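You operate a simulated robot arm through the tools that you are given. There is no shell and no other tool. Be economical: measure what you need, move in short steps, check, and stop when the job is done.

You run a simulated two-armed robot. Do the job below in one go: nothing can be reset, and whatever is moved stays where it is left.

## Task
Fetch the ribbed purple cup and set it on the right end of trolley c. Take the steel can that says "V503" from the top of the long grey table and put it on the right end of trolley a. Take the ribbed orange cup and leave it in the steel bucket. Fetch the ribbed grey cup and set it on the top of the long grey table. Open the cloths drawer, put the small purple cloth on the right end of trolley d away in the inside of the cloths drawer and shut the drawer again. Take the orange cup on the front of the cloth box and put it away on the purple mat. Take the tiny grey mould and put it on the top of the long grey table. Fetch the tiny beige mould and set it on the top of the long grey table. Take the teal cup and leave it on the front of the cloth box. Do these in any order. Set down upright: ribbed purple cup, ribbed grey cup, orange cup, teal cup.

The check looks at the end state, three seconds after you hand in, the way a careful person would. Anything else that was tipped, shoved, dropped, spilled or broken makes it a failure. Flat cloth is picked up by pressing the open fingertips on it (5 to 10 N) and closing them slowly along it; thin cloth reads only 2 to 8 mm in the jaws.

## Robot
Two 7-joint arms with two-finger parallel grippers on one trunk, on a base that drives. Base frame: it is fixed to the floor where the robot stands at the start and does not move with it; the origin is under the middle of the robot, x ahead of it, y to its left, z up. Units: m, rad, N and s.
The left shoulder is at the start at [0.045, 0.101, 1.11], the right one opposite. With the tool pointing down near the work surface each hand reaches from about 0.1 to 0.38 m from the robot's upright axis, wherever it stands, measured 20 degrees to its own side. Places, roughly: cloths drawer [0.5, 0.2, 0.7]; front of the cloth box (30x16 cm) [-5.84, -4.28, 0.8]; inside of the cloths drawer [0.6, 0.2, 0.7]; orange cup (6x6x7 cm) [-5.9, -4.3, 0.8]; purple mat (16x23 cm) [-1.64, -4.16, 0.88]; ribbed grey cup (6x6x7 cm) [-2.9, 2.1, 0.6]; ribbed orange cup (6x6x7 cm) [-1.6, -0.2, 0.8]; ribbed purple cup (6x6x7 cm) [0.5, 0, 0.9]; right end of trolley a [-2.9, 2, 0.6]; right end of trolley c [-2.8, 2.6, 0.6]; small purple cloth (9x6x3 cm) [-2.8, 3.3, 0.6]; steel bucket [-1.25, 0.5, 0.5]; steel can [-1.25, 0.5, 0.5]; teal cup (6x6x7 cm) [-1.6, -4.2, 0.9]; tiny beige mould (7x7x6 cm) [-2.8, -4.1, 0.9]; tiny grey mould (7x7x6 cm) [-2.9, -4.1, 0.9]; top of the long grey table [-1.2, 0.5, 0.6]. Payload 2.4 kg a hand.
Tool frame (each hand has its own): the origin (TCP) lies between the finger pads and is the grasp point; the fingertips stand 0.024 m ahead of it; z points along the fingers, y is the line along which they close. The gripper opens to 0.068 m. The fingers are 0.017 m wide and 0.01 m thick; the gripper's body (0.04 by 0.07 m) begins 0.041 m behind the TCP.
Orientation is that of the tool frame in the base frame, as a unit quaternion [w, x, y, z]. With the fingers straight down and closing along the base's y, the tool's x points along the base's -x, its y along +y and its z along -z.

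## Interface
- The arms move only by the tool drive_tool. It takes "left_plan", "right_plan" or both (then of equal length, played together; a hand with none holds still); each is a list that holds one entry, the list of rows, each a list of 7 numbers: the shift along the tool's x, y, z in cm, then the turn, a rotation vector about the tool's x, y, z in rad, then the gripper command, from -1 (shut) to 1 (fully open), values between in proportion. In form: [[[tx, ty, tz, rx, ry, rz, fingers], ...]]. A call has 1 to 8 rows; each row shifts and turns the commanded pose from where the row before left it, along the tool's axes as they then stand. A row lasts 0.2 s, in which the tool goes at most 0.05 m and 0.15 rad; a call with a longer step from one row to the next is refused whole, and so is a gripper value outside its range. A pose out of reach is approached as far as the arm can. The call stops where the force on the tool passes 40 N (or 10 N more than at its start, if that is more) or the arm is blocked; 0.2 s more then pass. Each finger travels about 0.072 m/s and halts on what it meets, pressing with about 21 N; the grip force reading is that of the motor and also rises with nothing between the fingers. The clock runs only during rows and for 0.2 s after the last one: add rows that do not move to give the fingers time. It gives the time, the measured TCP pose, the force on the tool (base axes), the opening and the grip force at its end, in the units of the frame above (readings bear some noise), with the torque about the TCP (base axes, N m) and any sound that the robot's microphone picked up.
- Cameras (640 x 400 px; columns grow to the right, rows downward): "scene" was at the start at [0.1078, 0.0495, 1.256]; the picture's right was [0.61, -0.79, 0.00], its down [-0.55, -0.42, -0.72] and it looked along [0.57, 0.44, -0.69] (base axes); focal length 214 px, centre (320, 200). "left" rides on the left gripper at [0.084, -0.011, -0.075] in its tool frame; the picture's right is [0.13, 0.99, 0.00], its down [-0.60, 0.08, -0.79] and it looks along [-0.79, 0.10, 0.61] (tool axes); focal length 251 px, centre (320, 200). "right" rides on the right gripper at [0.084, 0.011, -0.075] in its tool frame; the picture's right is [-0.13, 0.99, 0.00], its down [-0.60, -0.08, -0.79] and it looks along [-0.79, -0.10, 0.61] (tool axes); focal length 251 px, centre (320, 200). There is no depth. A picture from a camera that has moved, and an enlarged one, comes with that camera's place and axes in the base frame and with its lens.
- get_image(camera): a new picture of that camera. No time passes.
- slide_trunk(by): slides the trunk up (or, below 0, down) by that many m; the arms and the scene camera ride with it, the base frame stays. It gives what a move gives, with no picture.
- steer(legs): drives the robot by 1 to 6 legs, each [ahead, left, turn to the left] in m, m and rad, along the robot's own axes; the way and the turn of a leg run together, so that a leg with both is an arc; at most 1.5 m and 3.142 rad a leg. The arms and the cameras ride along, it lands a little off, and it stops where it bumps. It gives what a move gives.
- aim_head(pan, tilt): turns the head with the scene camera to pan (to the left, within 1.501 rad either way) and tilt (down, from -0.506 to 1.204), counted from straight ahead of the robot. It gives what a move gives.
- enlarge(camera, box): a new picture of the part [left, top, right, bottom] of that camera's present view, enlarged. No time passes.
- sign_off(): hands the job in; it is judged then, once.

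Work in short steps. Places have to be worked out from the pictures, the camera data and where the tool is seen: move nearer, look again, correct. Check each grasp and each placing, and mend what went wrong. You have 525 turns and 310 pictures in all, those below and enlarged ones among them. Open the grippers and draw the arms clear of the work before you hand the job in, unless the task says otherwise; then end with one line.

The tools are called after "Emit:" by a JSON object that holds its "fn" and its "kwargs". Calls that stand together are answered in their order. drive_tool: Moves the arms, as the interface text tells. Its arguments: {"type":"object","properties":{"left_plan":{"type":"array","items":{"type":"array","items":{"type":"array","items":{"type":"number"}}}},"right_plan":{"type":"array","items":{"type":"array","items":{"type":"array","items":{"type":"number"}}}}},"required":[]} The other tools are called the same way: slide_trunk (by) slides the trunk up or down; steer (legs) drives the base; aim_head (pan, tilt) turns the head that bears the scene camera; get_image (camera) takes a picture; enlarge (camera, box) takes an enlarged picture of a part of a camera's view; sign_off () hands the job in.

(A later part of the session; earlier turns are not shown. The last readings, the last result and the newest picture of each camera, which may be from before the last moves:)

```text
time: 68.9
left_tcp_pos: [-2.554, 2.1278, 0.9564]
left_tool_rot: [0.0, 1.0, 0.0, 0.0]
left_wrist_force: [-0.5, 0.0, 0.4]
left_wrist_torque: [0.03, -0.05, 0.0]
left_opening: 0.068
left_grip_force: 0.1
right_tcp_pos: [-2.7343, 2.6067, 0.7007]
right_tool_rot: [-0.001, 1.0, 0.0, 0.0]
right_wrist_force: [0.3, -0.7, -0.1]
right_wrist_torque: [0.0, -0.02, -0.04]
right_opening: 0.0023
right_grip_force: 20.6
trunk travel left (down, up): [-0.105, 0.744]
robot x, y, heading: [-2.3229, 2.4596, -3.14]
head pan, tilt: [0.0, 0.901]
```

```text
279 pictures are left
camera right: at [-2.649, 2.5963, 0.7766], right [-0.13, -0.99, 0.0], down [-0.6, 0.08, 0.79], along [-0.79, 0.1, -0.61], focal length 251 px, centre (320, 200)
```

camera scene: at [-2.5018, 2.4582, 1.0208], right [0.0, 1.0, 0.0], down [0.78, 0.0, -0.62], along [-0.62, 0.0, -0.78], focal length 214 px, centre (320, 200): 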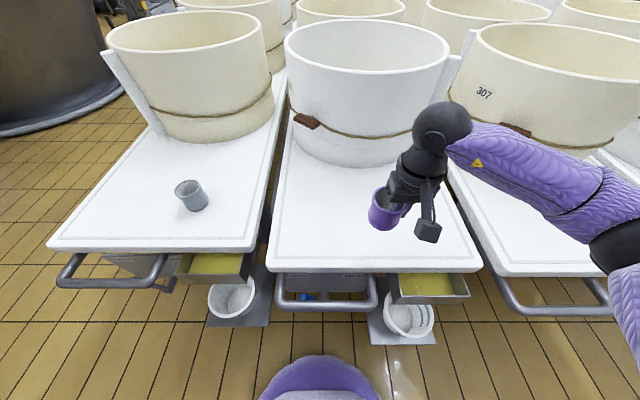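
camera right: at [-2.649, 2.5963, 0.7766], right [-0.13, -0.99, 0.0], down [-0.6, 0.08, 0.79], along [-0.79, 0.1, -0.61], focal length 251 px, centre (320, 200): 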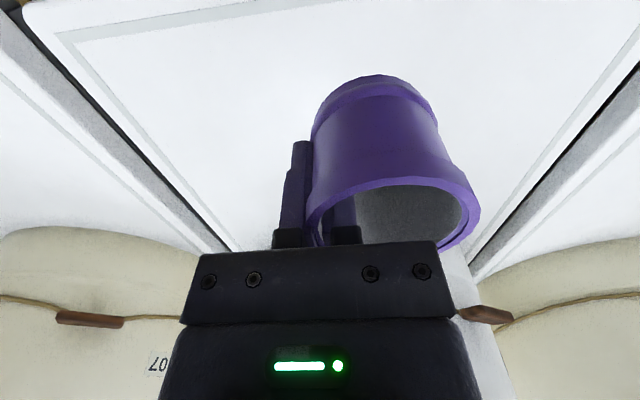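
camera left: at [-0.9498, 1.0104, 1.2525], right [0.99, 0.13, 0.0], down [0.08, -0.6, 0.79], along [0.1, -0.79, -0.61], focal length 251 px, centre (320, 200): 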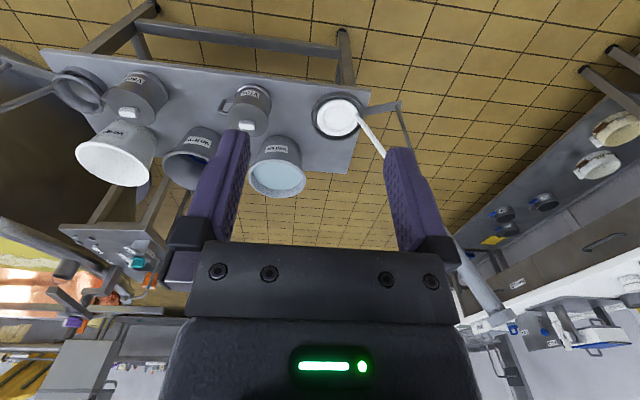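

Descending gently toward contact.

Emit:
{"fn": "drive_tool", "kwargs": {"right_plan": [[[0, 0, 2, 0, 0, 0, -1], [0, 0, 0.8, 0, 0, 0, -1], [0, 0, 0.4, 0, 0, 0, -1]]]}}

Emit:
{"fn": "enlarge", "kwargs": {"camera": "scene", "box": [340, 170, 460, 250]}}

```text
time: 69.7
left_tcp_pos: [-2.554, 2.1269, 0.9569]
left_tool_rot: [-0.001, 1.0, 0.0, 0.0]
left_wrist_force: [-0.6, 0.6, 0.5]
left_wrist_torque: [-0.03, 0.0, 0.0]
left_opening: 0.0681
left_grip_force: 0.1
right_tcp_pos: [-2.7337, 2.6063, 0.6697]
right_tool_rot: [0.001, 1.0, -0.001, 0.0]
right_wrist_force: [0.7, 0.0, -0.2]
right_wrist_torque: [0.03, -0.03, -0.03]
right_opening: 0.0024
right_grip_force: 20.9
trunk travel left (down, up): [-0.105, 0.744]
robot x, y, heading: [-2.3238, 2.458, -3.143]
head pan, tilt: [0.0, 0.901]
```

```text
5.00 times, centred on (400, 210) of scene
camera zoom: at [-2.5018, 2.4582, 1.0208], right [0.0, 1.0, 0.0], down [0.78, 0.0, -0.62], along [-0.62, 0.0, -0.78], focal length 1072 px, centre (-80, 150)
```

zoom: 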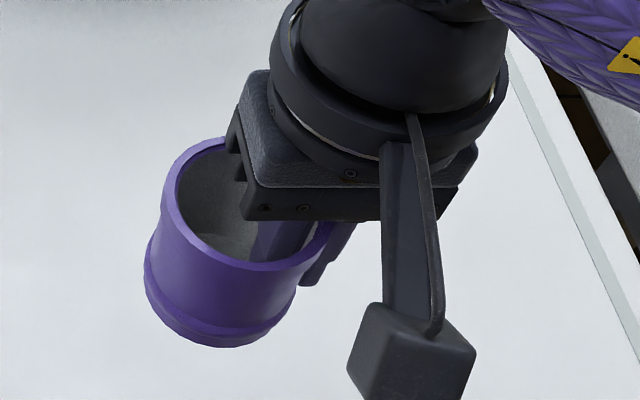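

Emit:
{"fn": "drive_tool", "kwargs": {"right_plan": [[[0, 0, 0.4, 0, 0, 0, -1], [0, 0, 0.3, 0, 0, 0, -1], [0, 0, 0, 0, 0, 0, -1]]]}}

```text
time: 70.5
left_tcp_pos: [-2.5535, 2.129, 0.9559]
left_tool_rot: [-0.001, 1.0, 0.0, 0.0]
left_wrist_force: [0.9, 0.2, -0.4]
left_wrist_torque: [-0.02, 0.02, 0.01]
left_opening: 0.0681
left_grip_force: 0.0
right_tcp_pos: [-2.7338, 2.6074, 0.6626]
right_tool_rot: [-0.001, 1.0, 0.001, -0.001]
right_wrist_force: [-0.6, -0.1, 0.8]
right_wrist_torque: [-0.02, -0.03, 0.01]
right_opening: 0.002
right_grip_force: 20.9
trunk travel left (down, up): [-0.105, 0.744]
robot x, y, heading: [-2.3231, 2.4593, -3.14]
head pan, tilt: [0.0, 0.901]
```

Emit:
{"fn": "drive_tool", "kwargs": {"right_plan": [[[0, 0, 0.4, 0, 0, 0, -1], [0, 0, 0.4, 0, 0, 0, -1], [0, 0, 0, 0, 0, 0, -1]]]}}

Emit:
{"fn": "enlarge", "kwargs": {"camera": "scene", "box": [340, 170, 460, 250]}}

```text
time: 71.3
left_tcp_pos: [-2.5536, 2.1291, 0.9574]
left_tool_rot: [0.0, 1.0, -0.001, 0.0]
left_wrist_force: [0.9, 0.5, -0.7]
left_wrist_torque: [0.01, 0.0, 0.0]
left_opening: 0.068
left_grip_force: 0.0
right_tcp_pos: [-2.7331, 2.6057, 0.6539]
right_tool_rot: [0.001, 1.0, 0.001, -0.001]
right_wrist_force: [-0.1, 0.0, 0.5]
right_wrist_torque: [-0.01, -0.01, 0.02]
right_opening: 0.0023
right_grip_force: 21.2
trunk travel left (down, up): [-0.105, 0.744]
robot x, y, heading: [-2.3227, 2.4616, -3.138]
head pan, tilt: [0.0, 0.901]
```

```text
5.00 times, centred on (400, 210) of scene
camera zoom: at [-2.5018, 2.4582, 1.0208], right [0.0, 1.0, 0.0], down [0.78, 0.0, -0.62], along [-0.62, 0.0, -0.78], focal length 1072 px, centre (-80, 150)
```

zoom: 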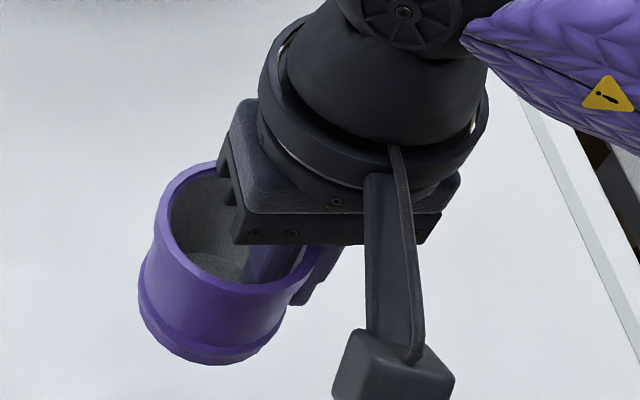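

Emit:
{"fn": "drive_tool", "kwargs": {"right_plan": [[[0, 0, 0.4, 0, 0, 0, -1], [0, 0, 0.4, 0, 0, 0, -1], [0, 0, 0, 0, 0, 0, -1]]]}}

```text
time: 72.1
left_tcp_pos: [-2.5531, 2.1287, 0.956]
left_tool_rot: [0.0, 1.0, 0.0, 0.0]
left_wrist_force: [-0.7, 0.0, 0.1]
left_wrist_torque: [0.01, -0.01, -0.02]
left_opening: 0.068
left_grip_force: 0.0
right_tcp_pos: [-2.7341, 2.6066, 0.6456]
right_tool_rot: [0.0, 1.0, 0.0, -0.001]
right_wrist_force: [-0.2, -0.1, -0.5]
right_wrist_torque: [0.0, -0.01, -0.01]
right_opening: 0.0024
right_grip_force: 21.1
trunk travel left (down, up): [-0.105, 0.744]
robot x, y, heading: [-2.3239, 2.4618, -3.144]
head pan, tilt: [0.0, 0.901]
```

Emit:
{"fn": "drive_tool", "kwargs": {"right_plan": [[[0, 0, 0.4, 0, 0, 0, -1], [0, 0, 0.4, 0, 0, 0, -1], [0, 0, 0, 0, 0, 0, -1]]]}}

Emit:
{"fn": "get_image", "kwargs": {"camera": "right"}}

```text
time: 72.9
left_tcp_pos: [-2.5544, 2.1283, 0.9575]
left_tool_rot: [0.0, 1.0, 0.0, 0.0]
left_wrist_force: [-0.1, 0.2, -0.3]
left_wrist_torque: [-0.01, 0.02, -0.01]
left_opening: 0.0679
left_grip_force: 0.1
right_tcp_pos: [-2.7325, 2.6068, 0.6382]
right_tool_rot: [0.0, 1.0, 0.001, 0.0]
right_wrist_force: [-0.4, 1.0, -0.1]
right_wrist_torque: [0.0, 0.0, 0.02]
right_opening: 0.0025
right_grip_force: 21.2
trunk travel left (down, up): [-0.105, 0.744]
robot x, y, heading: [-2.3209, 2.459, -3.145]
head pan, tilt: [0.0, 0.901]
```

```text
276 pictures are left
camera right: at [-2.6483, 2.5957, 0.7132], right [-0.13, -0.99, 0.0], down [-0.6, 0.08, 0.79], along [-0.79, 0.1, -0.61], focal length 251 px, centre (320, 200)
```

right: 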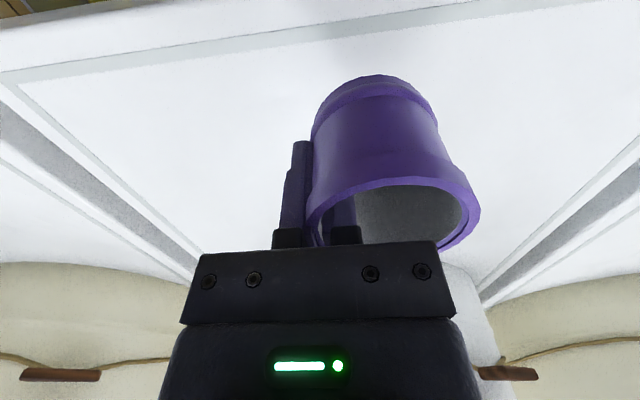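

Emit:
{"fn": "drive_tool", "kwargs": {"right_plan": [[[0, 0, 0.4, 0, 0, 0, -1], [0, 0, 0.4, 0, 0, 0, -1], [0, 0, 0, 0, 0, 0, -1]]]}}

Emit:
{"fn": "get_image", "kwargs": {"camera": "left"}}

```text
time: 73.7
left_tcp_pos: [-2.556, 2.1282, 0.9569]
left_tool_rot: [0.0, 1.0, 0.001, 0.001]
left_wrist_force: [-0.5, 0.0, -0.9]
left_wrist_torque: [0.01, -0.02, 0.03]
left_opening: 0.0682
left_grip_force: 0.0
right_tcp_pos: [-2.7334, 2.6057, 0.6304]
right_tool_rot: [0.0, 1.0, 0.002, -0.001]
right_wrist_force: [0.6, -0.8, 0.1]
right_wrist_torque: [0.02, -0.04, -0.03]
right_opening: 0.0023
right_grip_force: 21.2
trunk travel left (down, up): [-0.105, 0.744]
robot x, y, heading: [-2.3207, 2.462, -3.141]
head pan, tilt: [0.0, 0.901]
```

```text
275 pictures are left
camera left: at [-2.4693, 2.1398, 1.0323], right [0.13, -0.99, 0.0], down [-0.6, -0.08, 0.79], along [-0.79, -0.1, -0.61], focal length 251 px, centre (320, 200)
```

left: 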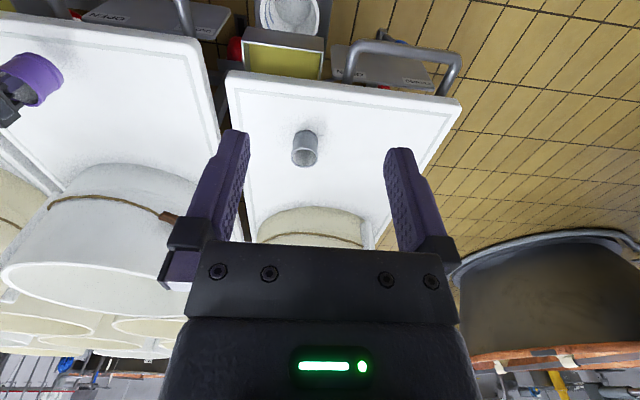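

Triangulating the grey cup gives trolley surface z≈0.56, so contact is ~1 cm lower.

Emit:
{"fn": "drive_tool", "kwargs": {"right_plan": [[[0, 0, 0.4, 0, 0, 0, -1], [0, 0, 0.3, 0, 0, 0, -1], [0, 0, 0, 0, 0, 0, -1]]]}}

```text
time: 74.5
left_tcp_pos: [-2.5542, 2.1279, 0.9571]
left_tool_rot: [0.0, 1.0, 0.0, -0.001]
left_wrist_force: [0.5, 0.0, 0.9]
left_wrist_torque: [0.02, -0.01, -0.02]
left_opening: 0.0679
left_grip_force: 0.0
right_tcp_pos: [-2.7331, 2.6046, 0.624]
right_tool_rot: [0.0, 1.0, 0.001, -0.001]
right_wrist_force: [-0.1, 0.1, -0.7]
right_wrist_torque: [0.0, -0.01, 0.0]
right_opening: 0.0025
right_grip_force: 20.8
trunk travel left (down, up): [-0.105, 0.744]
robot x, y, heading: [-2.3257, 2.4632, -3.138]
head pan, tilt: [0.0, 0.901]
```

Emit:
{"fn": "drive_tool", "kwargs": {"right_plan": [[[0, 0, 0.3, 0, 0, 0, -1], [0, 0, 0.3, 0, 0, 0, -1], [0, 0, 0, 0, 0, 0, -1]]]}}

```text
time: 75.3
left_tcp_pos: [-2.5549, 2.1282, 0.9571]
left_tool_rot: [0.0, 1.0, 0.001, 0.0]
left_wrist_force: [0.4, 0.3, 0.1]
left_wrist_torque: [0.0, -0.01, -0.03]
left_opening: 0.068
left_grip_force: 0.0
right_tcp_pos: [-2.7337, 2.607, 0.6177]
right_tool_rot: [0.0, 1.0, 0.001, -0.001]
right_wrist_force: [-1.0, -0.8, -0.2]
right_wrist_torque: [0.05, -0.02, -0.01]
right_opening: 0.0026
right_grip_force: 20.9
trunk travel left (down, up): [-0.105, 0.744]
robot x, y, heading: [-2.3246, 2.4583, -3.142]
head pan, tilt: [0.0, 0.901]
```

Emit:
{"fn": "drive_tool", "kwargs": {"right_plan": [[[0, 0, 0.3, 0, 0, 0, -1], [0, 0, 0.3, 0, 0, 0, -1], [0, 0, 0, 0, 0, 0, -1]]]}}

Emit:
{"fn": "enlarge", "kwargs": {"camera": "scene", "box": [340, 190, 460, 270]}}

```text
time: 76.1
left_tcp_pos: [-2.5532, 2.1291, 0.9563]
left_tool_rot: [0.0, 1.0, 0.0, 0.0]
left_wrist_force: [0.4, -0.8, -0.4]
left_wrist_torque: [-0.03, 0.0, 0.01]
left_opening: 0.0678
left_grip_force: 0.0
right_tcp_pos: [-2.7323, 2.6064, 0.6121]
right_tool_rot: [0.0, 1.0, 0.001, -0.002]
right_wrist_force: [0.4, 0.5, -0.7]
right_wrist_torque: [0.05, -0.01, 0.02]
right_opening: 0.0024
right_grip_force: 21.0
trunk travel left (down, up): [-0.105, 0.744]
robot x, y, heading: [-2.3244, 2.4567, -3.139]
head pan, tilt: [0.0, 0.901]
```

```text
5.00 times, centred on (400, 230) of scene
camera zoom: at [-2.5018, 2.4582, 1.0208], right [0.0, 1.0, 0.0], down [0.78, 0.0, -0.62], along [-0.62, 0.0, -0.78], focal length 1072 px, centre (-80, 50)
```

zoom: 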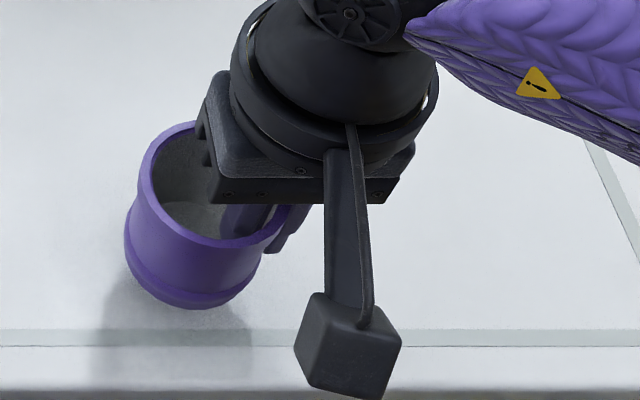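

Cup bottom is only ~2 cm from the trolley's edge and not quite down. I lift slightly and reach 4 cm further in.

Emit:
{"fn": "drive_tool", "kwargs": {"right_plan": [[[0, 0, -2, 0, 0, 0, -1], [-2, 0, 0, 0, 0, 0, -1], [-2, 0, 0, 0, 0, 0, -1], [0, 0, 0, 0, 0, 0, -1]]]}}

```text
time: 77.1
left_tcp_pos: [-2.5544, 2.1278, 0.9554]
left_tool_rot: [0.0, 1.0, 0.0, 0.0]
left_wrist_force: [-0.1, 0.2, -0.2]
left_wrist_torque: [0.01, 0.01, -0.03]
left_opening: 0.068
left_grip_force: 0.1
right_tcp_pos: [-2.7741, 2.6085, 0.6323]
right_tool_rot: [0.001, 1.0, 0.0, -0.002]
right_wrist_force: [-0.1, -0.7, -0.6]
right_wrist_torque: [0.05, -0.05, -0.01]
right_opening: 0.0025
right_grip_force: 21.3
trunk travel left (down, up): [-0.105, 0.744]
robot x, y, heading: [-2.324, 2.4629, -3.142]
head pan, tilt: [0.0, 0.901]
```

Emit:
{"fn": "drive_tool", "kwargs": {"right_plan": [[[0, 0, 2, 0, 0, 0, -1], [0, 0, 0.3, 0, 0, 0, -1], [0, 0, 0.2, 0, 0, 0, -1], [0, 0, 0, 0, 0, 0, -1]]]}}

Emit:
{"fn": "enlarge", "kwargs": {"camera": "scene", "box": [340, 190, 460, 270]}}

```text
time: 78.1
left_tcp_pos: [-2.5544, 2.1286, 0.9565]
left_tool_rot: [0.0, 1.0, -0.001, 0.0]
left_wrist_force: [-0.2, -0.9, -0.2]
left_wrist_torque: [0.01, -0.04, -0.02]
left_opening: 0.0683
left_grip_force: 0.0
right_tcp_pos: [-2.7735, 2.6069, 0.6065]
right_tool_rot: [0.0, 1.0, 0.0, 0.0]
right_wrist_force: [-0.4, -0.6, -0.7]
right_wrist_torque: [0.02, -0.02, -0.04]
right_opening: 0.0026
right_grip_force: 21.3
trunk travel left (down, up): [-0.105, 0.744]
robot x, y, heading: [-2.3236, 2.4567, -3.142]
head pan, tilt: [0.0, 0.901]
```

```text
5.00 times, centred on (400, 230) of scene
camera zoom: at [-2.5018, 2.4582, 1.0208], right [0.0, 1.0, 0.0], down [0.78, 0.0, -0.62], along [-0.62, 0.0, -0.78], focal length 1072 px, centre (-80, 50)
```

zoom: 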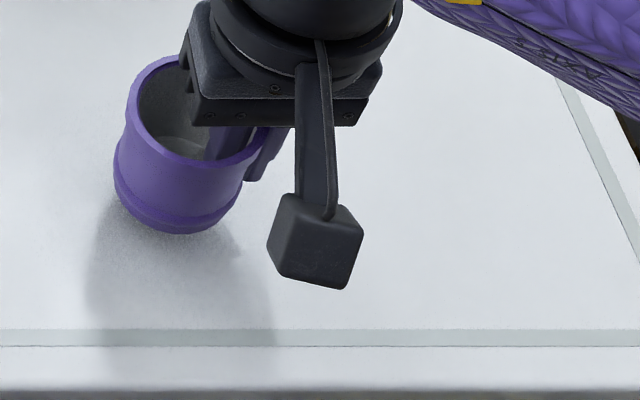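

Good margin now. Continuing down in small steps until force shows.

Emit:
{"fn": "drive_tool", "kwargs": {"right_plan": [[[0, 0, 0.3, 0, 0, 0, -1], [0, 0, 0.3, 0, 0, 0, -1], [0, 0, 0, 0, 0, 0, -1]]]}}

Emit:
{"fn": "drive_tool", "kwargs": {"right_plan": [[[0, 0, 0.3, 0, 0, 0, -1], [0, 0, 0, 0, 0, 0, -1]]]}}

```text
time: 78.9
left_tcp_pos: [-2.5544, 2.1283, 0.957]
left_tool_rot: [0.0, 1.0, -0.001, 0.0]
left_wrist_force: [0.6, 0.3, 0.6]
left_wrist_torque: [0.0, -0.01, -0.02]
left_opening: 0.0682
left_grip_force: 0.1
right_tcp_pos: [-2.7736, 2.6064, 0.6003]
right_tool_rot: [0.0, 1.0, -0.001, -0.001]
right_wrist_force: [-0.5, -0.7, -1.7]
right_wrist_torque: [0.0, -0.01, 0.02]
right_opening: 0.0023
right_grip_force: 21.4
trunk travel left (down, up): [-0.105, 0.744]
robot x, y, heading: [-2.3231, 2.4586, -3.141]
head pan, tilt: [0.0, 0.901]
```

```text
time: 79.5
left_tcp_pos: [-2.5537, 2.1285, 0.9566]
left_tool_rot: [0.0, 1.0, -0.001, 0.0]
left_wrist_force: [-0.1, 0.5, 0.5]
left_wrist_torque: [0.02, 0.03, -0.01]
left_opening: 0.0679
left_grip_force: 0.1
right_tcp_pos: [-2.7735, 2.6059, 0.5976]
right_tool_rot: [0.0, 1.0, 0.001, -0.001]
right_wrist_force: [0.5, -0.2, -0.1]
right_wrist_torque: [0.03, 0.01, -0.02]
right_opening: 0.0025
right_grip_force: 20.7
trunk travel left (down, up): [-0.105, 0.744]
robot x, y, heading: [-2.3259, 2.4602, -3.147]
head pan, tilt: [0.0, 0.901]
```

Emit:
{"fn": "drive_tool", "kwargs": {"right_plan": [[[0, 0, 0.3, 0, 0, 0, -1], [0, 0, 0.3, 0, 0, 0, -1], [0, 0, 0, 0, 0, 0, -1]]]}}

Emit:
{"fn": "drive_tool", "kwargs": {"right_plan": [[[0, 0, 0.3, 0, 0, 0, -1], [0, 0, 0, 0, 0, 0, -1]]]}}

Emit:
{"fn": "enlarge", "kwargs": {"camera": "scene", "box": [340, 190, 460, 270]}}

```text
time: 80.3
left_tcp_pos: [-2.5542, 2.1287, 0.9559]
left_tool_rot: [0.0, 1.0, 0.0, 0.0]
left_wrist_force: [-0.2, -0.6, 0.8]
left_wrist_torque: [0.0, 0.0, 0.04]
left_opening: 0.0678
left_grip_force: 0.1
right_tcp_pos: [-2.7734, 2.6069, 0.592]
right_tool_rot: [0.0, 1.0, 0.0, 0.0]
right_wrist_force: [-0.6, -0.6, -1.1]
right_wrist_torque: [0.04, 0.04, -0.01]
right_opening: 0.0026
right_grip_force: 21.3
trunk travel left (down, up): [-0.105, 0.744]
robot x, y, heading: [-2.3253, 2.4597, -3.145]
head pan, tilt: [0.0, 0.901]
```

```text
time: 80.9
left_tcp_pos: [-2.5539, 2.1278, 0.9567]
left_tool_rot: [0.0, 1.0, 0.001, 0.001]
left_wrist_force: [0.4, 0.2, -0.1]
left_wrist_torque: [0.01, 0.01, -0.01]
left_opening: 0.0681
left_grip_force: 0.0
right_tcp_pos: [-2.7747, 2.6066, 0.5893]
right_tool_rot: [-0.001, 1.0, 0.001, -0.001]
right_wrist_force: [0.4, -0.9, -0.5]
right_wrist_torque: [0.05, -0.01, -0.03]
right_opening: 0.0027
right_grip_force: 21.1
trunk travel left (down, up): [-0.105, 0.744]
robot x, y, heading: [-2.3277, 2.4557, -3.142]
head pan, tilt: [0.0, 0.901]
```

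```text
5.00 times, centred on (400, 230) of scene
camera zoom: at [-2.5018, 2.4582, 1.0208], right [0.0, 1.0, 0.0], down [0.78, 0.0, -0.62], along [-0.62, 0.0, -0.78], focal length 1072 px, centre (-80, 50)
```

zoom: 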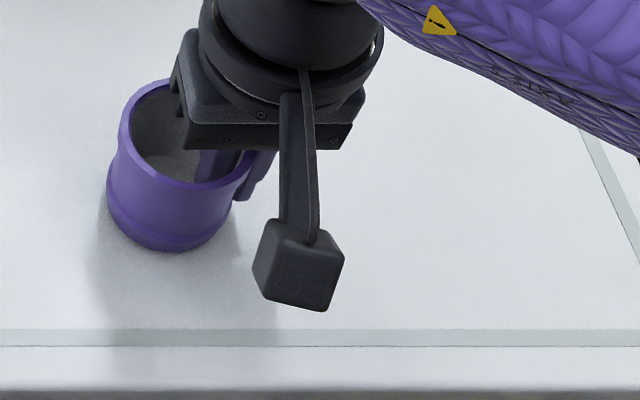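

Emit:
{"fn": "drive_tool", "kwargs": {"right_plan": [[[0, 0, 0.25, 0, 0, 0, -1], [0, 0, 0.25, 0, 0, 0, -1], [0, 0, 0, 0, 0, 0, -1]]]}}

Emit:
{"fn": "drive_tool", "kwargs": {"right_plan": [[[0, 0, 0.25, 0, 0, 0, -1], [0, 0, 0.25, 0, 0, 0, -1], [0, 0, 0, 0, 0, 0, -1]]]}}

Emit:
{"fn": "drive_tool", "kwargs": {"right_plan": [[[0, 0, 0.25, 0, 0, 0, -1], [0, 0, 0, 0, 0, 0, -1]]]}}

```text
time: 81.7
left_tcp_pos: [-2.5535, 2.129, 0.9564]
left_tool_rot: [-0.001, 1.0, 0.0, 0.0]
left_wrist_force: [-1.8, -0.1, -0.3]
left_wrist_torque: [-0.03, 0.0, 0.03]
left_opening: 0.068
left_grip_force: 0.1
right_tcp_pos: [-2.7736, 2.6069, 0.5848]
right_tool_rot: [0.001, 1.0, 0.0, -0.002]
right_wrist_force: [-3.1, 1.8, 17.0]
right_wrist_torque: [-0.24, 0.06, 0.05]
right_opening: 0.0027
right_grip_force: 21.1
trunk travel left (down, up): [-0.105, 0.744]
robot x, y, heading: [-2.3254, 2.4567, -3.145]
head pan, tilt: [0.0, 0.901]
```

```text
time: 82.5
left_tcp_pos: [-2.5531, 2.1283, 0.9573]
left_tool_rot: [-0.001, 1.0, 0.0, 0.0]
left_wrist_force: [-0.3, 0.6, 0.3]
left_wrist_torque: [-0.01, 0.03, 0.0]
left_opening: 0.0682
left_grip_force: 0.0
right_tcp_pos: [-2.7731, 2.6054, 0.5795]
right_tool_rot: [0.0, 1.0, 0.001, -0.001]
right_wrist_force: [-0.8, 0.3, 18.0]
right_wrist_torque: [-0.29, -0.04, -0.05]
right_opening: 0.0024
right_grip_force: 20.9
trunk travel left (down, up): [-0.105, 0.744]
robot x, y, heading: [-2.3237, 2.4568, -3.14]
head pan, tilt: [0.0, 0.901]
```

```text
time: 83.1
left_tcp_pos: [-2.5523, 2.1288, 0.9578]
left_tool_rot: [-0.001, 1.0, 0.0, -0.002]
left_wrist_force: [0.2, 0.0, 0.5]
left_wrist_torque: [-0.01, -0.01, -0.03]
left_opening: 0.0679
left_grip_force: 0.1
right_tcp_pos: [-2.7728, 2.6061, 0.5784]
right_tool_rot: [0.001, 1.0, 0.0, -0.004]
right_wrist_force: [0.4, 3.3, 39.9]
right_wrist_torque: [-0.61, -0.17, 0.07]
right_opening: 0.0026
right_grip_force: 21.0
trunk travel left (down, up): [-0.105, 0.744]
robot x, y, heading: [-2.3236, 2.4571, -3.143]
head pan, tilt: [0.0, 0.901]
```

Contact made at TCP z≈0.585 (trolley top ≈0.527). I relieve the press and open.

Emit:
{"fn": "drive_tool", "kwargs": {"right_plan": [[[0, 0, -0.5, 0, 0, 0, -1], [0, 0, 0, 0, 0, 0, -0.8], [0, 0, 0, 0, 0, 0, -0.5], [0, 0, 0, 0, 0, 0, -0.2], [0, 0, 0, 0, 0, 0, 0], [0, 0, 0, 0, 0, 0, 0]]]}}

Emit:
{"fn": "get_image", "kwargs": {"camera": "right"}}

```text
time: 84.5
left_tcp_pos: [-2.5543, 2.1288, 0.9567]
left_tool_rot: [-0.001, 1.0, 0.0, 0.0]
left_wrist_force: [0.3, 0.3, -1.0]
left_wrist_torque: [0.0, 0.0, 0.0]
left_opening: 0.0679
left_grip_force: 0.0
right_tcp_pos: [-2.7729, 2.6056, 0.5822]
right_tool_rot: [0.0, 1.0, 0.001, -0.001]
right_wrist_force: [0.3, -0.2, -0.5]
right_wrist_torque: [0.02, -0.02, -0.03]
right_opening: 0.0336
right_grip_force: 0.0
trunk travel left (down, up): [-0.105, 0.744]
robot x, y, heading: [-2.3248, 2.4601, -3.141]
head pan, tilt: [0.0, 0.901]
```

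```text
271 pictures are left
camera right: at [-2.6884, 2.5953, 0.656], right [-0.13, -0.99, 0.0], down [-0.6, 0.08, 0.79], along [-0.79, 0.1, -0.61], focal length 251 px, centre (320, 200)
```

right: 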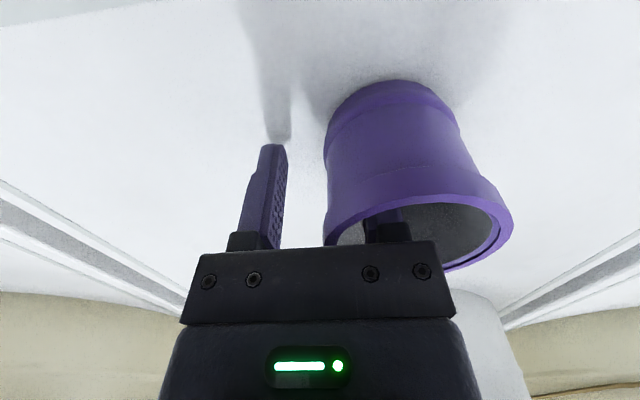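

Cup released and standing. Lift straight up.

Emit:
{"fn": "drive_tool", "kwargs": {"right_plan": [[[0, 0, -2, 0, 0, 0, 0], [0, 0, -4, 0, 0, 0, 0], [0, 0, -5, 0, 0, 0, 0], [0, 0, -5, 0, 0, 0, 1], [3, 0, -5, 0, 0, 0, 1], [4, 0, 0, 0, 0, 0, 1]]]}}

Emit:
{"fn": "get_image", "kwargs": {"camera": "scene"}}

```text
refused: row 5 steps farther than a row can; nothing moved
```

```text
270 pictures are left
camera scene: at [-2.5017, 2.4582, 1.0208], right [0.0, 1.0, 0.0], down [0.78, 0.0, -0.62], along [-0.62, 0.0, -0.78], focal length 214 px, centre (320, 200)
```

scene: 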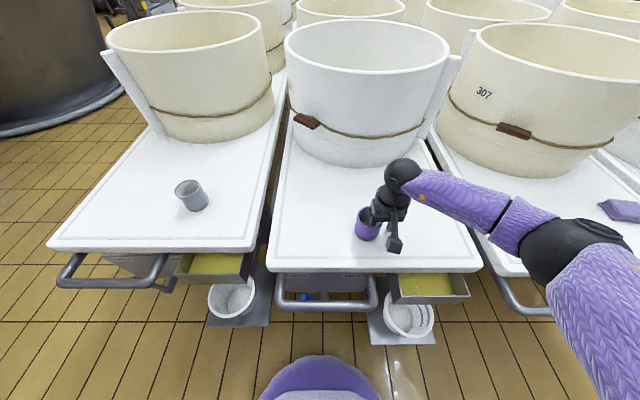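

Emit:
{"fn": "drive_tool", "kwargs": {"right_plan": [[[0, 0, -2, 0, 0, 0, 0], [0, 0, -4, 0, 0, 0, 0], [0, 0, -4.5, 0, 0, 0, 0], [0, 0, -4.5, 0, 0, 0, 1], [0, 0, -4.5, 0, 0, 0, 1], [3, 0, -3, 0, 0, 0, 1], [4, 0, 0, 0, 0, 0, 1]]]}}

Emit:
{"fn": "get_image", "kwargs": {"camera": "right"}}

```text
time: 86.1
left_tcp_pos: [-2.555, 2.127, 0.9555]
left_tool_rot: [0.001, 1.0, 0.001, 0.0]
left_wrist_force: [0.0, 0.3, -0.5]
left_wrist_torque: [-0.02, -0.01, 0.03]
left_opening: 0.0678
left_grip_force: 0.1
right_tcp_pos: [-2.7032, 2.6068, 0.8066]
right_tool_rot: [0.0, 1.0, 0.0, -0.001]
right_wrist_force: [0.1, -0.3, 0.1]
right_wrist_torque: [0.0, -0.01, 0.02]
right_opening: 0.068
right_grip_force: 0.1
trunk travel left (down, up): [-0.105, 0.744]
robot x, y, heading: [-2.3212, 2.4578, -3.145]
head pan, tilt: [0.0, 0.901]
```

```text
269 pictures are left
camera right: at [-2.6186, 2.596, 0.8816], right [-0.13, -0.99, 0.0], down [-0.6, 0.08, 0.79], along [-0.79, 0.1, -0.61], focal length 251 px, centre (320, 200)
```

right: 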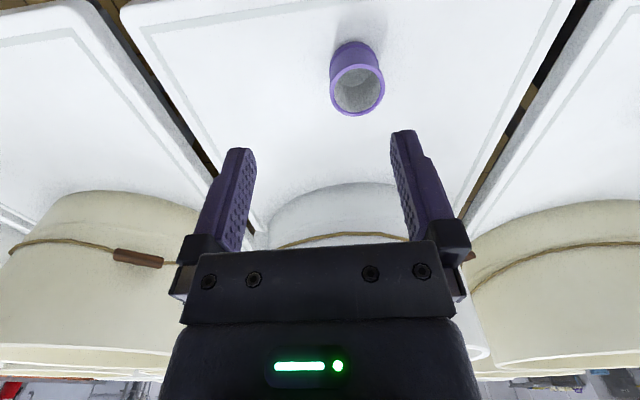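

Purple cup stands well. Next the grey cup with the left hand: retract the right hand, then shift the robot 0.24 m toward trolley a.

Emit:
{"fn": "drive_tool", "kwargs": {"right_plan": [[[3, 0, -3, 0, 0, 0, 1], [3, 0, -3, 0, 0, 0, 1], [3, 0, -3, 0, 0, 0, 1], [3, 0, -3, 0, 0, 0, 1]]]}}

Emit:
{"fn": "steer", "kwargs": {"legs": [[0, 0.24, 0]]}}

Emit:
{"fn": "get_image", "kwargs": {"camera": "scene"}}

Emit:
{"fn": "get_image", "kwargs": {"camera": "left"}}

```text
time: 87.1
left_tcp_pos: [-2.5548, 2.1283, 0.9563]
left_tool_rot: [0.0, 1.0, 0.0, 0.0]
left_wrist_force: [0.4, 0.0, 0.2]
left_wrist_torque: [0.0, 0.0, 0.02]
left_opening: 0.0681
left_grip_force: 0.1
right_tcp_pos: [-2.5821, 2.6085, 0.926]
right_tool_rot: [0.0, 1.0, 0.0, 0.0]
right_wrist_force: [-0.2, -0.6, -0.4]
right_wrist_torque: [0.01, 0.01, 0.04]
right_opening: 0.0681
right_grip_force: 0.0
trunk travel left (down, up): [-0.105, 0.744]
robot x, y, heading: [-2.3205, 2.4624, -3.141]
head pan, tilt: [0.0, 0.901]
```

```text
time: 88.8
left_tcp_pos: [-2.5554, 1.8921, 0.9569]
left_tool_rot: [0.0, 1.0, -0.001, 0.001]
left_wrist_force: [0.1, 0.0, 0.1]
left_wrist_torque: [0.03, -0.02, -0.02]
left_opening: 0.0678
left_grip_force: 0.1
right_tcp_pos: [-2.5815, 2.3715, 0.926]
right_tool_rot: [0.0, 1.0, -0.001, -0.001]
right_wrist_force: [-0.2, -1.1, 0.7]
right_wrist_torque: [0.01, -0.02, 0.02]
right_opening: 0.0682
right_grip_force: 0.1
trunk travel left (down, up): [-0.105, 0.744]
robot x, y, heading: [-2.3252, 2.2199, 3.136]
head pan, tilt: [0.0, 0.901]
```

```text
268 pictures are left
camera scene: at [-2.5019, 2.2217, 1.0208], right [0.0, 1.0, 0.0], down [0.78, 0.0, -0.62], along [-0.62, 0.0, -0.78], focal length 214 px, centre (320, 200)
```

scene: 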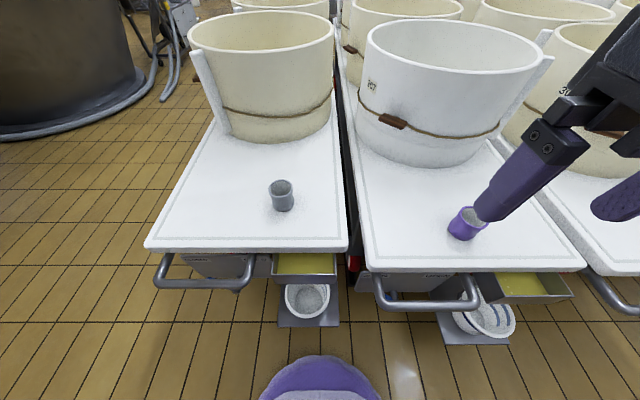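

```text
267 pictures are left
camera left: at [-2.47, 1.9033, 1.0323], right [0.13, -0.99, 0.0], down [-0.6, -0.08, 0.79], along [-0.79, -0.1, -0.61], focal length 251 px, centre (320, 200)
```

left: 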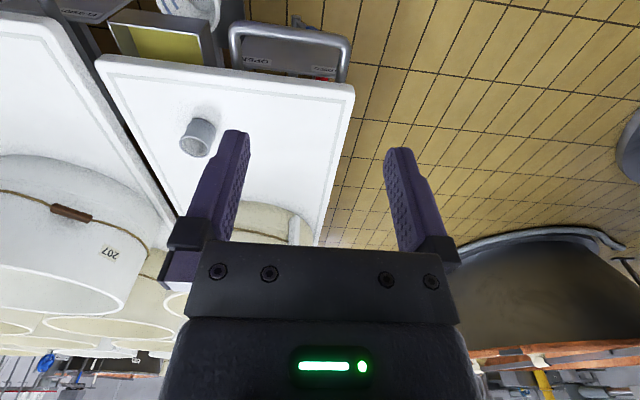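

Grey cup rim centre ≈(-2.878, 2.123, 0.597). I drive 5 cm closer and test the left hand's reach over its −y wall.

Emit:
{"fn": "steer", "kwargs": {"legs": [[0.05, 0, 0]]}}

Emit:
{"fn": "drive_tool", "kwargs": {"left_plan": [[[-4, -3, 1, 0, 0, 0, 1], [-4, -3, 1, 0, 0, 0, 1], [-4, -3, 1, 0, 0, 0, 1], [-3, -3, 3, 0, 0, 0, 1], [-3, -3, 3, 0, 0, 0, 1], [-3, -2.5, 3, 0, 0, 0, 1], [-3, -2.5, 3, 0, 0, 0, 1], [0, 0, 0, 0, 0, 0, 1]]]}}

Emit:
{"fn": "get_image", "kwargs": {"camera": "left"}}

```text
time: 89.8
left_tcp_pos: [-2.6055, 1.8922, 0.958]
left_tool_rot: [0.0, 1.0, -0.001, -0.001]
left_wrist_force: [0.1, 0.1, -1.3]
left_wrist_torque: [0.03, 0.0, -0.01]
left_opening: 0.0682
left_grip_force: 0.2
right_tcp_pos: [-2.6321, 2.3717, 0.9269]
right_tool_rot: [-0.001, 1.0, -0.001, -0.001]
right_wrist_force: [-0.1, 0.5, 0.0]
right_wrist_torque: [0.04, -0.01, -0.01]
right_opening: 0.0682
right_grip_force: 0.2
trunk travel left (down, up): [-0.105, 0.744]
robot x, y, heading: [-2.3748, 2.2192, 3.139]
head pan, tilt: [0.0, 0.901]
```

```text
refused: row 1 steps farther than a row can; nothing moved
```

```text
266 pictures are left
camera left: at [-2.5202, 1.9033, 1.0323], right [0.13, -0.99, 0.0], down [-0.6, -0.08, 0.79], along [-0.79, -0.1, -0.61], focal length 251 px, centre (320, 200)
```

left: 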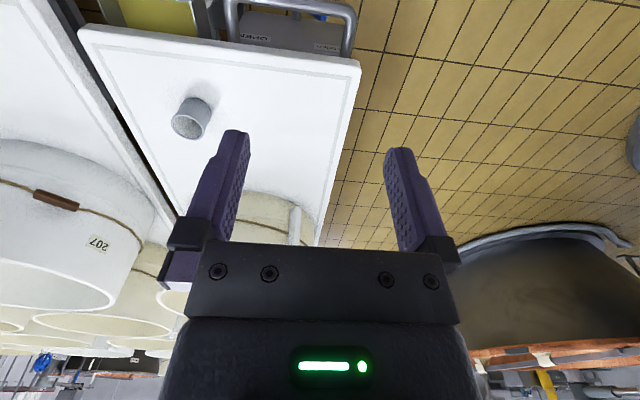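

Emit:
{"fn": "drive_tool", "kwargs": {"left_plan": [[[-3.4, -2.5, 2.2, 0, 0, 0, 1], [-3.4, -2.5, 2.2, 0, 0, 0, 1], [-3.4, -2.5, 2.2, 0, 0, 0, 1], [-3.4, -2.5, 2.2, 0, 0, 0, 1], [-3.4, -2.5, 2.2, 0, 0, 0, 1], [-3.4, -2.5, 2.2, 0, 0, 0, 1], [-3.4, -2.6, 2.2, 0, 0, 0, 1], [-3.4, -2.6, 2.2, 0, 0, 0, 1]]]}}

Emit:
{"fn": "get_image", "kwargs": {"camera": "left"}}

```text
time: 91.6
left_tcp_pos: [-2.8531, 2.0775, 0.7815]
left_tool_rot: [0.001, 1.0, 0.001, 0.0]
left_wrist_force: [-0.4, 0.5, -0.9]
left_wrist_torque: [0.03, 0.0, -0.01]
left_opening: 0.068
left_grip_force: 0.0
left hand out of reach, approached as far as the arm can: row 8
right_tcp_pos: [-2.6318, 2.3726, 0.9257]
right_tool_rot: [0.0, 1.0, 0.0, -0.001]
right_wrist_force: [-0.6, -0.3, -0.1]
right_wrist_torque: [0.02, -0.04, 0.0]
right_opening: 0.0683
right_grip_force: 0.0
trunk travel left (down, up): [-0.105, 0.744]
robot x, y, heading: [-2.3734, 2.2236, 3.14]
head pan, tilt: [0.0, 0.901]
```

```text
265 pictures are left
camera left: at [-2.769, 2.0894, 0.8563], right [0.13, -0.99, 0.0], down [-0.6, -0.08, 0.79], along [-0.79, -0.1, -0.61], focal length 251 px, centre (320, 200)
```

left: 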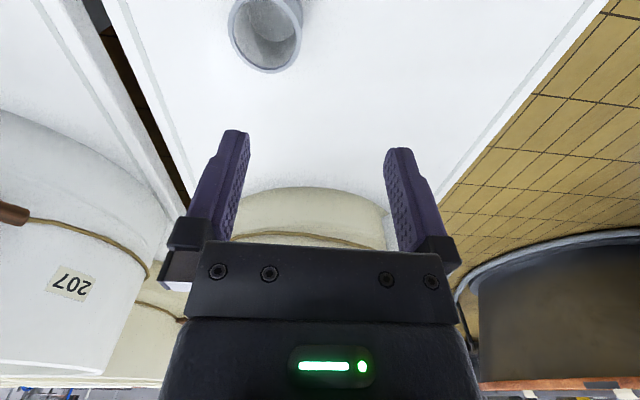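

Just beyond reach with a vertical tool; I pitch it 0.25 rad forward to gain reach.

Emit:
{"fn": "drive_tool", "kwargs": {"left_plan": [[[0, 0, 0, 0, -0.125, 0, 1], [0, 0, 0, 0, -0.125, 0, 1], [0, 0, 0, 0, 0, 0, 1]]]}}

```text
time: 92.4
left_tcp_pos: [-2.8538, 2.0776, 0.7814]
left_tool_rot: [-0.001, 0.992, -0.001, -0.125]
left_wrist_force: [0.2, -0.9, 0.2]
left_wrist_torque: [-0.01, -0.01, 0.02]
left_opening: 0.0681
left_grip_force: 0.0
right_tcp_pos: [-2.6327, 2.3718, 0.9266]
right_tool_rot: [0.0, 1.0, -0.001, 0.0]
right_wrist_force: [-0.3, 0.3, 0.9]
right_wrist_torque: [0.03, 0.02, -0.01]
right_opening: 0.0678
right_grip_force: 0.0
trunk travel left (down, up): [-0.105, 0.744]
robot x, y, heading: [-2.3732, 2.2245, 3.142]
head pan, tilt: [0.0, 0.901]
```

Emit:
{"fn": "drive_tool", "kwargs": {"left_plan": [[[0.8, -0.6, 3.8, 0, 0, 0, 1], [0.8, -0.6, 3.8, 0, 0, 0, 1], [0.8, -0.6, 3.8, 0, 0, 0, 1], [0, 0, 0, 0, 0, 0, 1]]]}}

Emit:
{"fn": "get_image", "kwargs": {"camera": "left"}}

Emit:
{"fn": "get_image", "kwargs": {"camera": "scene"}}

```text
time: 93.4
left_tcp_pos: [-2.8586, 2.096, 0.6654]
left_tool_rot: [-0.001, 0.992, -0.001, -0.124]
left_wrist_force: [0.3, -0.1, -0.7]
left_wrist_torque: [0.0, -0.04, 0.04]
left_opening: 0.0677
left_grip_force: 0.0
right_tcp_pos: [-2.632, 2.3718, 0.9258]
right_tool_rot: [0.001, 1.0, 0.0, 0.0]
right_wrist_force: [-0.5, -0.3, 0.1]
right_wrist_torque: [0.01, -0.02, -0.02]
right_opening: 0.0675
right_grip_force: 0.2
trunk travel left (down, up): [-0.105, 0.744]
robot x, y, heading: [-2.378, 2.2204, 3.138]
head pan, tilt: [0.0, 0.901]
```

```text
264 pictures are left
camera left: at [-2.758, 2.1068, 0.7163], right [0.12, -0.99, -0.03], down [-0.39, -0.08, 0.92], along [-0.91, -0.1, -0.4], focal length 251 px, centre (320, 200)
```

left: 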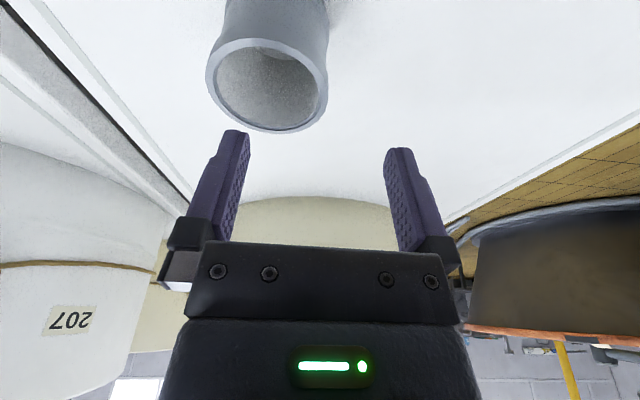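

```text
263 pictures are left
camera scene: at [-2.5524, 2.2218, 1.0208], right [0.0, 1.0, 0.0], down [0.78, 0.0, -0.62], along [-0.62, 0.0, -0.78], focal length 214 px, centre (320, 200)
```

scene: 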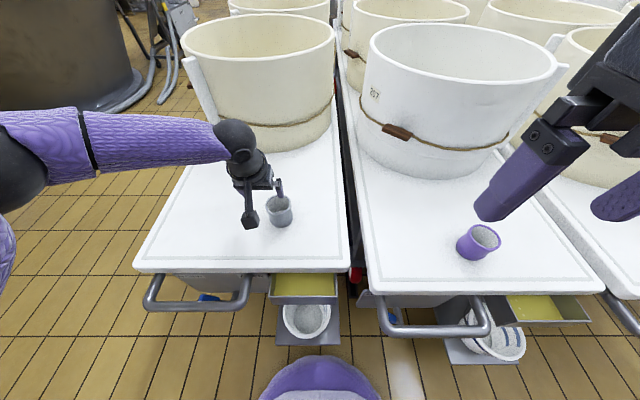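

Emit:
{"fn": "drive_tool", "kwargs": {"left_plan": [[[0.6, 0, 3.5, 0, 0, 0, 1], [0.6, 0, 3.5, 0, 0, 0, 1], [0.1, 0, 0.7, 0, 0, 0, 1], [0, 0, 0, 0, 0, 0, 1]]]}}

Emit:
{"fn": "get_image", "kwargs": {"camera": "left"}}

```text
time: 94.4
left_tcp_pos: [-2.8412, 2.0729, 0.6074]
left_tool_rot: [-0.001, 0.992, -0.001, -0.124]
left_wrist_force: [-0.4, 0.1, 0.7]
left_wrist_torque: [-0.02, 0.04, -0.03]
left_opening: 0.068
left_grip_force: 0.1
left hand out of reach, approached as far as the arm can: row 1, 2, 3
right_tcp_pos: [-2.6331, 2.3713, 0.9264]
right_tool_rot: [0.001, 1.0, -0.001, -0.001]
right_wrist_force: [0.1, -1.0, -0.2]
right_wrist_torque: [-0.01, 0.01, -0.02]
right_opening: 0.0681
right_grip_force: 0.0
trunk travel left (down, up): [-0.105, 0.744]
robot x, y, heading: [-2.3737, 2.2249, 3.141]
head pan, tilt: [0.0, 0.901]
```

```text
262 pictures are left
camera left: at [-2.7413, 2.084, 0.6599], right [0.12, -0.99, -0.03], down [-0.39, -0.08, 0.92], along [-0.91, -0.1, -0.4], focal length 251 px, centre (320, 200)
```

left: 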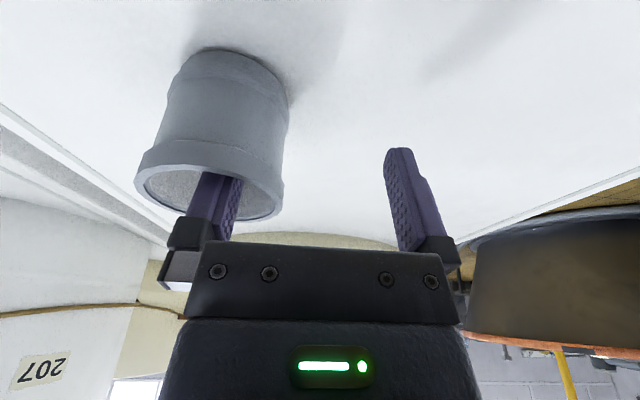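

Out of reach pulled the hand sideways; cup appears untouched. I lift out, then lower the trunk 0.1 m to gain reach.

Emit:
{"fn": "drive_tool", "kwargs": {"left_plan": [[[-0.9, 0, -3.7, 0, 0, 0, 1], [-0.9, 0, -3.7, 0, 0, 0, 1], [-0.9, 0, -3.7, 0, 0, 0, 1], [-0.9, 0, -3.7, 0, 0, 0, 1]]]}}

Emit:
{"fn": "get_image", "kwargs": {"camera": "scene"}}

```text
time: 95.4
left_tcp_pos: [-2.8389, 2.0727, 0.7601]
left_tool_rot: [-0.001, 0.992, -0.001, -0.124]
left_wrist_force: [0.4, -0.1, -0.1]
left_wrist_torque: [-0.01, 0.03, 0.01]
left_opening: 0.0678
left_grip_force: 0.1
right_tcp_pos: [-2.6329, 2.3727, 0.9249]
right_tool_rot: [0.0, 1.0, 0.0, -0.001]
right_wrist_force: [0.1, -0.8, -0.4]
right_wrist_torque: [0.0, -0.04, 0.03]
right_opening: 0.0678
right_grip_force: 0.0
trunk travel left (down, up): [-0.105, 0.744]
robot x, y, heading: [-2.3761, 2.2259, 3.143]
head pan, tilt: [0.0, 0.901]
```

```text
261 pictures are left
camera scene: at [-2.5524, 2.2218, 1.0208], right [0.0, 1.0, 0.0], down [0.78, 0.0, -0.62], along [-0.62, 0.0, -0.78], focal length 214 px, centre (320, 200)
```

scene: 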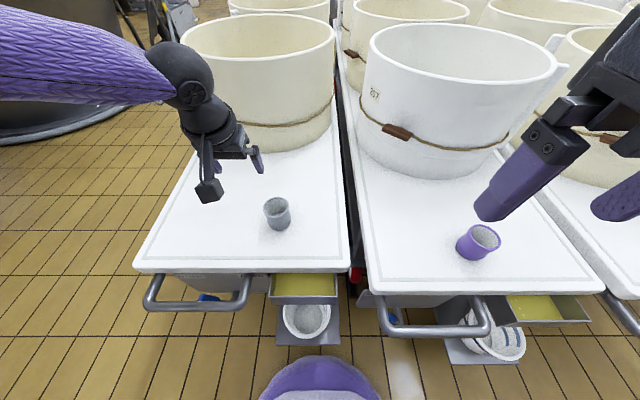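

Emit:
{"fn": "slide_trunk", "kwargs": {"by": -0.1}}

Emit:
{"fn": "drive_tool", "kwargs": {"left_plan": [[[-2.4, -2, 0, 0, 0, 0, 1], [0, 0, 0, 0, 0, 0, 1]]]}}

Emit:
{"fn": "get_image", "kwargs": {"camera": "left"}}

```text
time: 96.7
left_tcp_pos: [-2.8402, 2.0716, 0.6599]
left_tool_rot: [0.0, 0.992, 0.0, -0.124]
left_wrist_force: [-0.5, 0.2, -0.6]
left_wrist_torque: [-0.01, -0.01, -0.01]
left_opening: 0.068
left_grip_force: 0.0
right_tcp_pos: [-2.6312, 2.3718, 0.8259]
right_tool_rot: [0.0, 1.0, -0.002, 0.0]
right_wrist_force: [-0.2, -0.6, 0.4]
right_wrist_torque: [-0.01, 0.02, 0.03]
right_opening: 0.068
right_grip_force: 0.0
trunk travel left (down, up): [-0.005, 0.844]
robot x, y, heading: [-2.3751, 2.2212, 3.141]
head pan, tilt: [0.0, 0.901]
```

```text
time: 97.3
left_tcp_pos: [-2.8646, 2.0913, 0.666]
left_tool_rot: [-0.001, 0.992, -0.001, -0.124]
left_wrist_force: [-0.2, -0.8, -0.6]
left_wrist_torque: [-0.02, -0.05, -0.02]
left_opening: 0.0681
left_grip_force: 0.1
right_tcp_pos: [-2.6318, 2.3712, 0.8263]
right_tool_rot: [0.0, 1.0, 0.001, 0.0]
right_wrist_force: [-0.4, -0.3, -0.2]
right_wrist_torque: [0.01, 0.01, -0.01]
right_opening: 0.068
right_grip_force: 0.1
trunk travel left (down, up): [-0.005, 0.844]
robot x, y, heading: [-2.3753, 2.222, 3.14]
head pan, tilt: [0.0, 0.901]
```

```text
260 pictures are left
camera left: at [-2.7634, 2.1039, 0.7179], right [0.12, -0.99, -0.03], down [-0.39, -0.08, 0.92], along [-0.91, -0.1, -0.4], focal length 251 px, centre (320, 200)
```

left: 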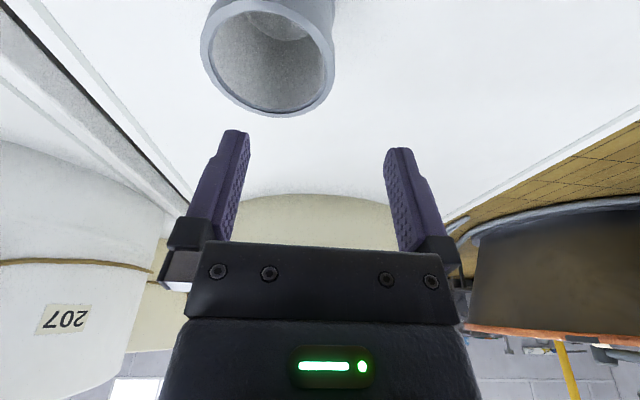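

Rim now at (-2.857, 2.122). Descend along the vertical.

Emit:
{"fn": "drive_tool", "kwargs": {"left_plan": [[[1.3, -0.2, 2.4, 0, 0, 0, 1], [0.9, 0, 2.5, 0, 0, 0, 1], [0.8, 0, 2.5, 0, 0, 0, 1], [0, 0, 0, 0, 0, 0, 1]]]}}

Emit:
{"fn": "get_image", "kwargs": {"camera": "left"}}

```text
time: 98.3
left_tcp_pos: [-2.852, 2.0943, 0.5862]
left_tool_rot: [-0.001, 0.992, -0.001, -0.124]
left_wrist_force: [0.5, -0.2, 0.2]
left_wrist_torque: [-0.01, -0.01, 0.04]
left_opening: 0.0678
left_grip_force: 0.1
right_tcp_pos: [-2.6332, 2.3713, 0.8264]
right_tool_rot: [0.001, 1.0, 0.001, -0.001]
right_wrist_force: [-0.7, -0.6, 0.3]
right_wrist_torque: [0.0, -0.01, 0.01]
right_opening: 0.0679
right_grip_force: 0.0
trunk travel left (down, up): [-0.005, 0.844]
robot x, y, heading: [-2.3709, 2.2233, 3.139]
head pan, tilt: [0.0, 0.901]
```

```text
259 pictures are left
camera left: at [-2.751, 2.1058, 0.6393], right [0.12, -0.99, -0.03], down [-0.39, -0.08, 0.92], along [-0.91, -0.1, -0.4], focal length 251 px, centre (320, 200)
```

left: 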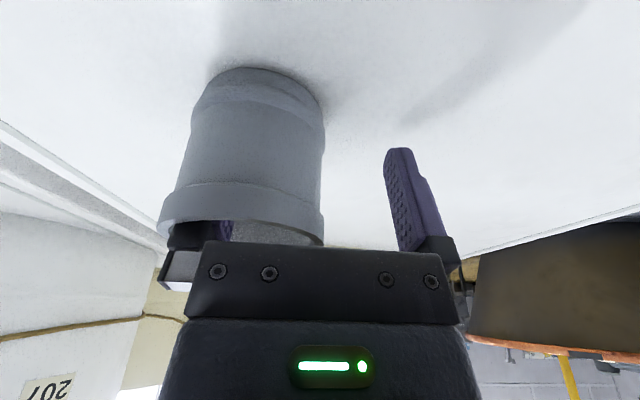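

Finger is inside the cup, other outside. Close and lift.

Emit:
{"fn": "drive_tool", "kwargs": {"left_plan": [[[0, 0, 0, 0, 0, 0, 0.3], [0, 0, 0, 0, 0, 0, -0.3], [0, 0, 0, 0, 0, 0, -1], [0, 0, 0, 0, 0, 0, -1], [0, 0, 0, 0, 0, 0, -1], [-0.5, 0, -2, 0, 0, 0, -1], [-0.9, 0, -3.6, 0, 0, 0, -1]]]}}

Emit:
{"fn": "get_image", "kwargs": {"camera": "left"}}

```text
time: 99.9
left_tcp_pos: [-2.8509, 2.0944, 0.6447]
left_tool_rot: [-0.001, 0.992, -0.001, -0.124]
left_wrist_force: [-0.3, 0.3, -0.4]
left_wrist_torque: [0.0, 0.01, -0.05]
left_opening: 0.0082
left_grip_force: 21.4
right_tcp_pos: [-2.6327, 2.3721, 0.8259]
right_tool_rot: [0.0, 1.0, -0.001, -0.001]
right_wrist_force: [-0.9, -0.6, -1.1]
right_wrist_torque: [-0.01, -0.01, 0.02]
right_opening: 0.0681
right_grip_force: 0.0
trunk travel left (down, up): [-0.005, 0.844]
robot x, y, heading: [-2.3761, 2.2247, 3.14]
head pan, tilt: [0.0, 0.901]
```

```text
258 pictures are left
camera left: at [-2.7499, 2.1054, 0.6975], right [0.12, -0.99, -0.03], down [-0.39, -0.08, 0.92], along [-0.91, -0.1, -0.4], focal length 251 px, centre (320, 200)
```

left: 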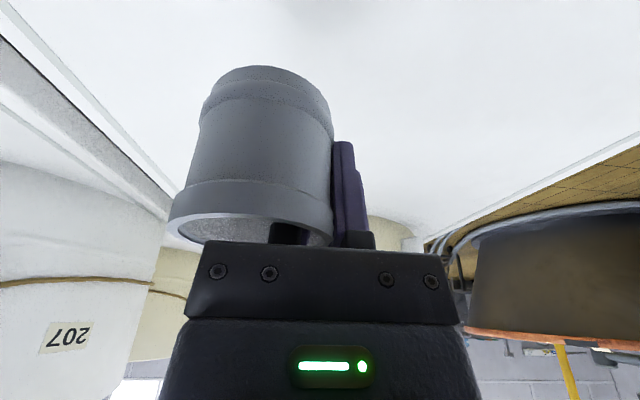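

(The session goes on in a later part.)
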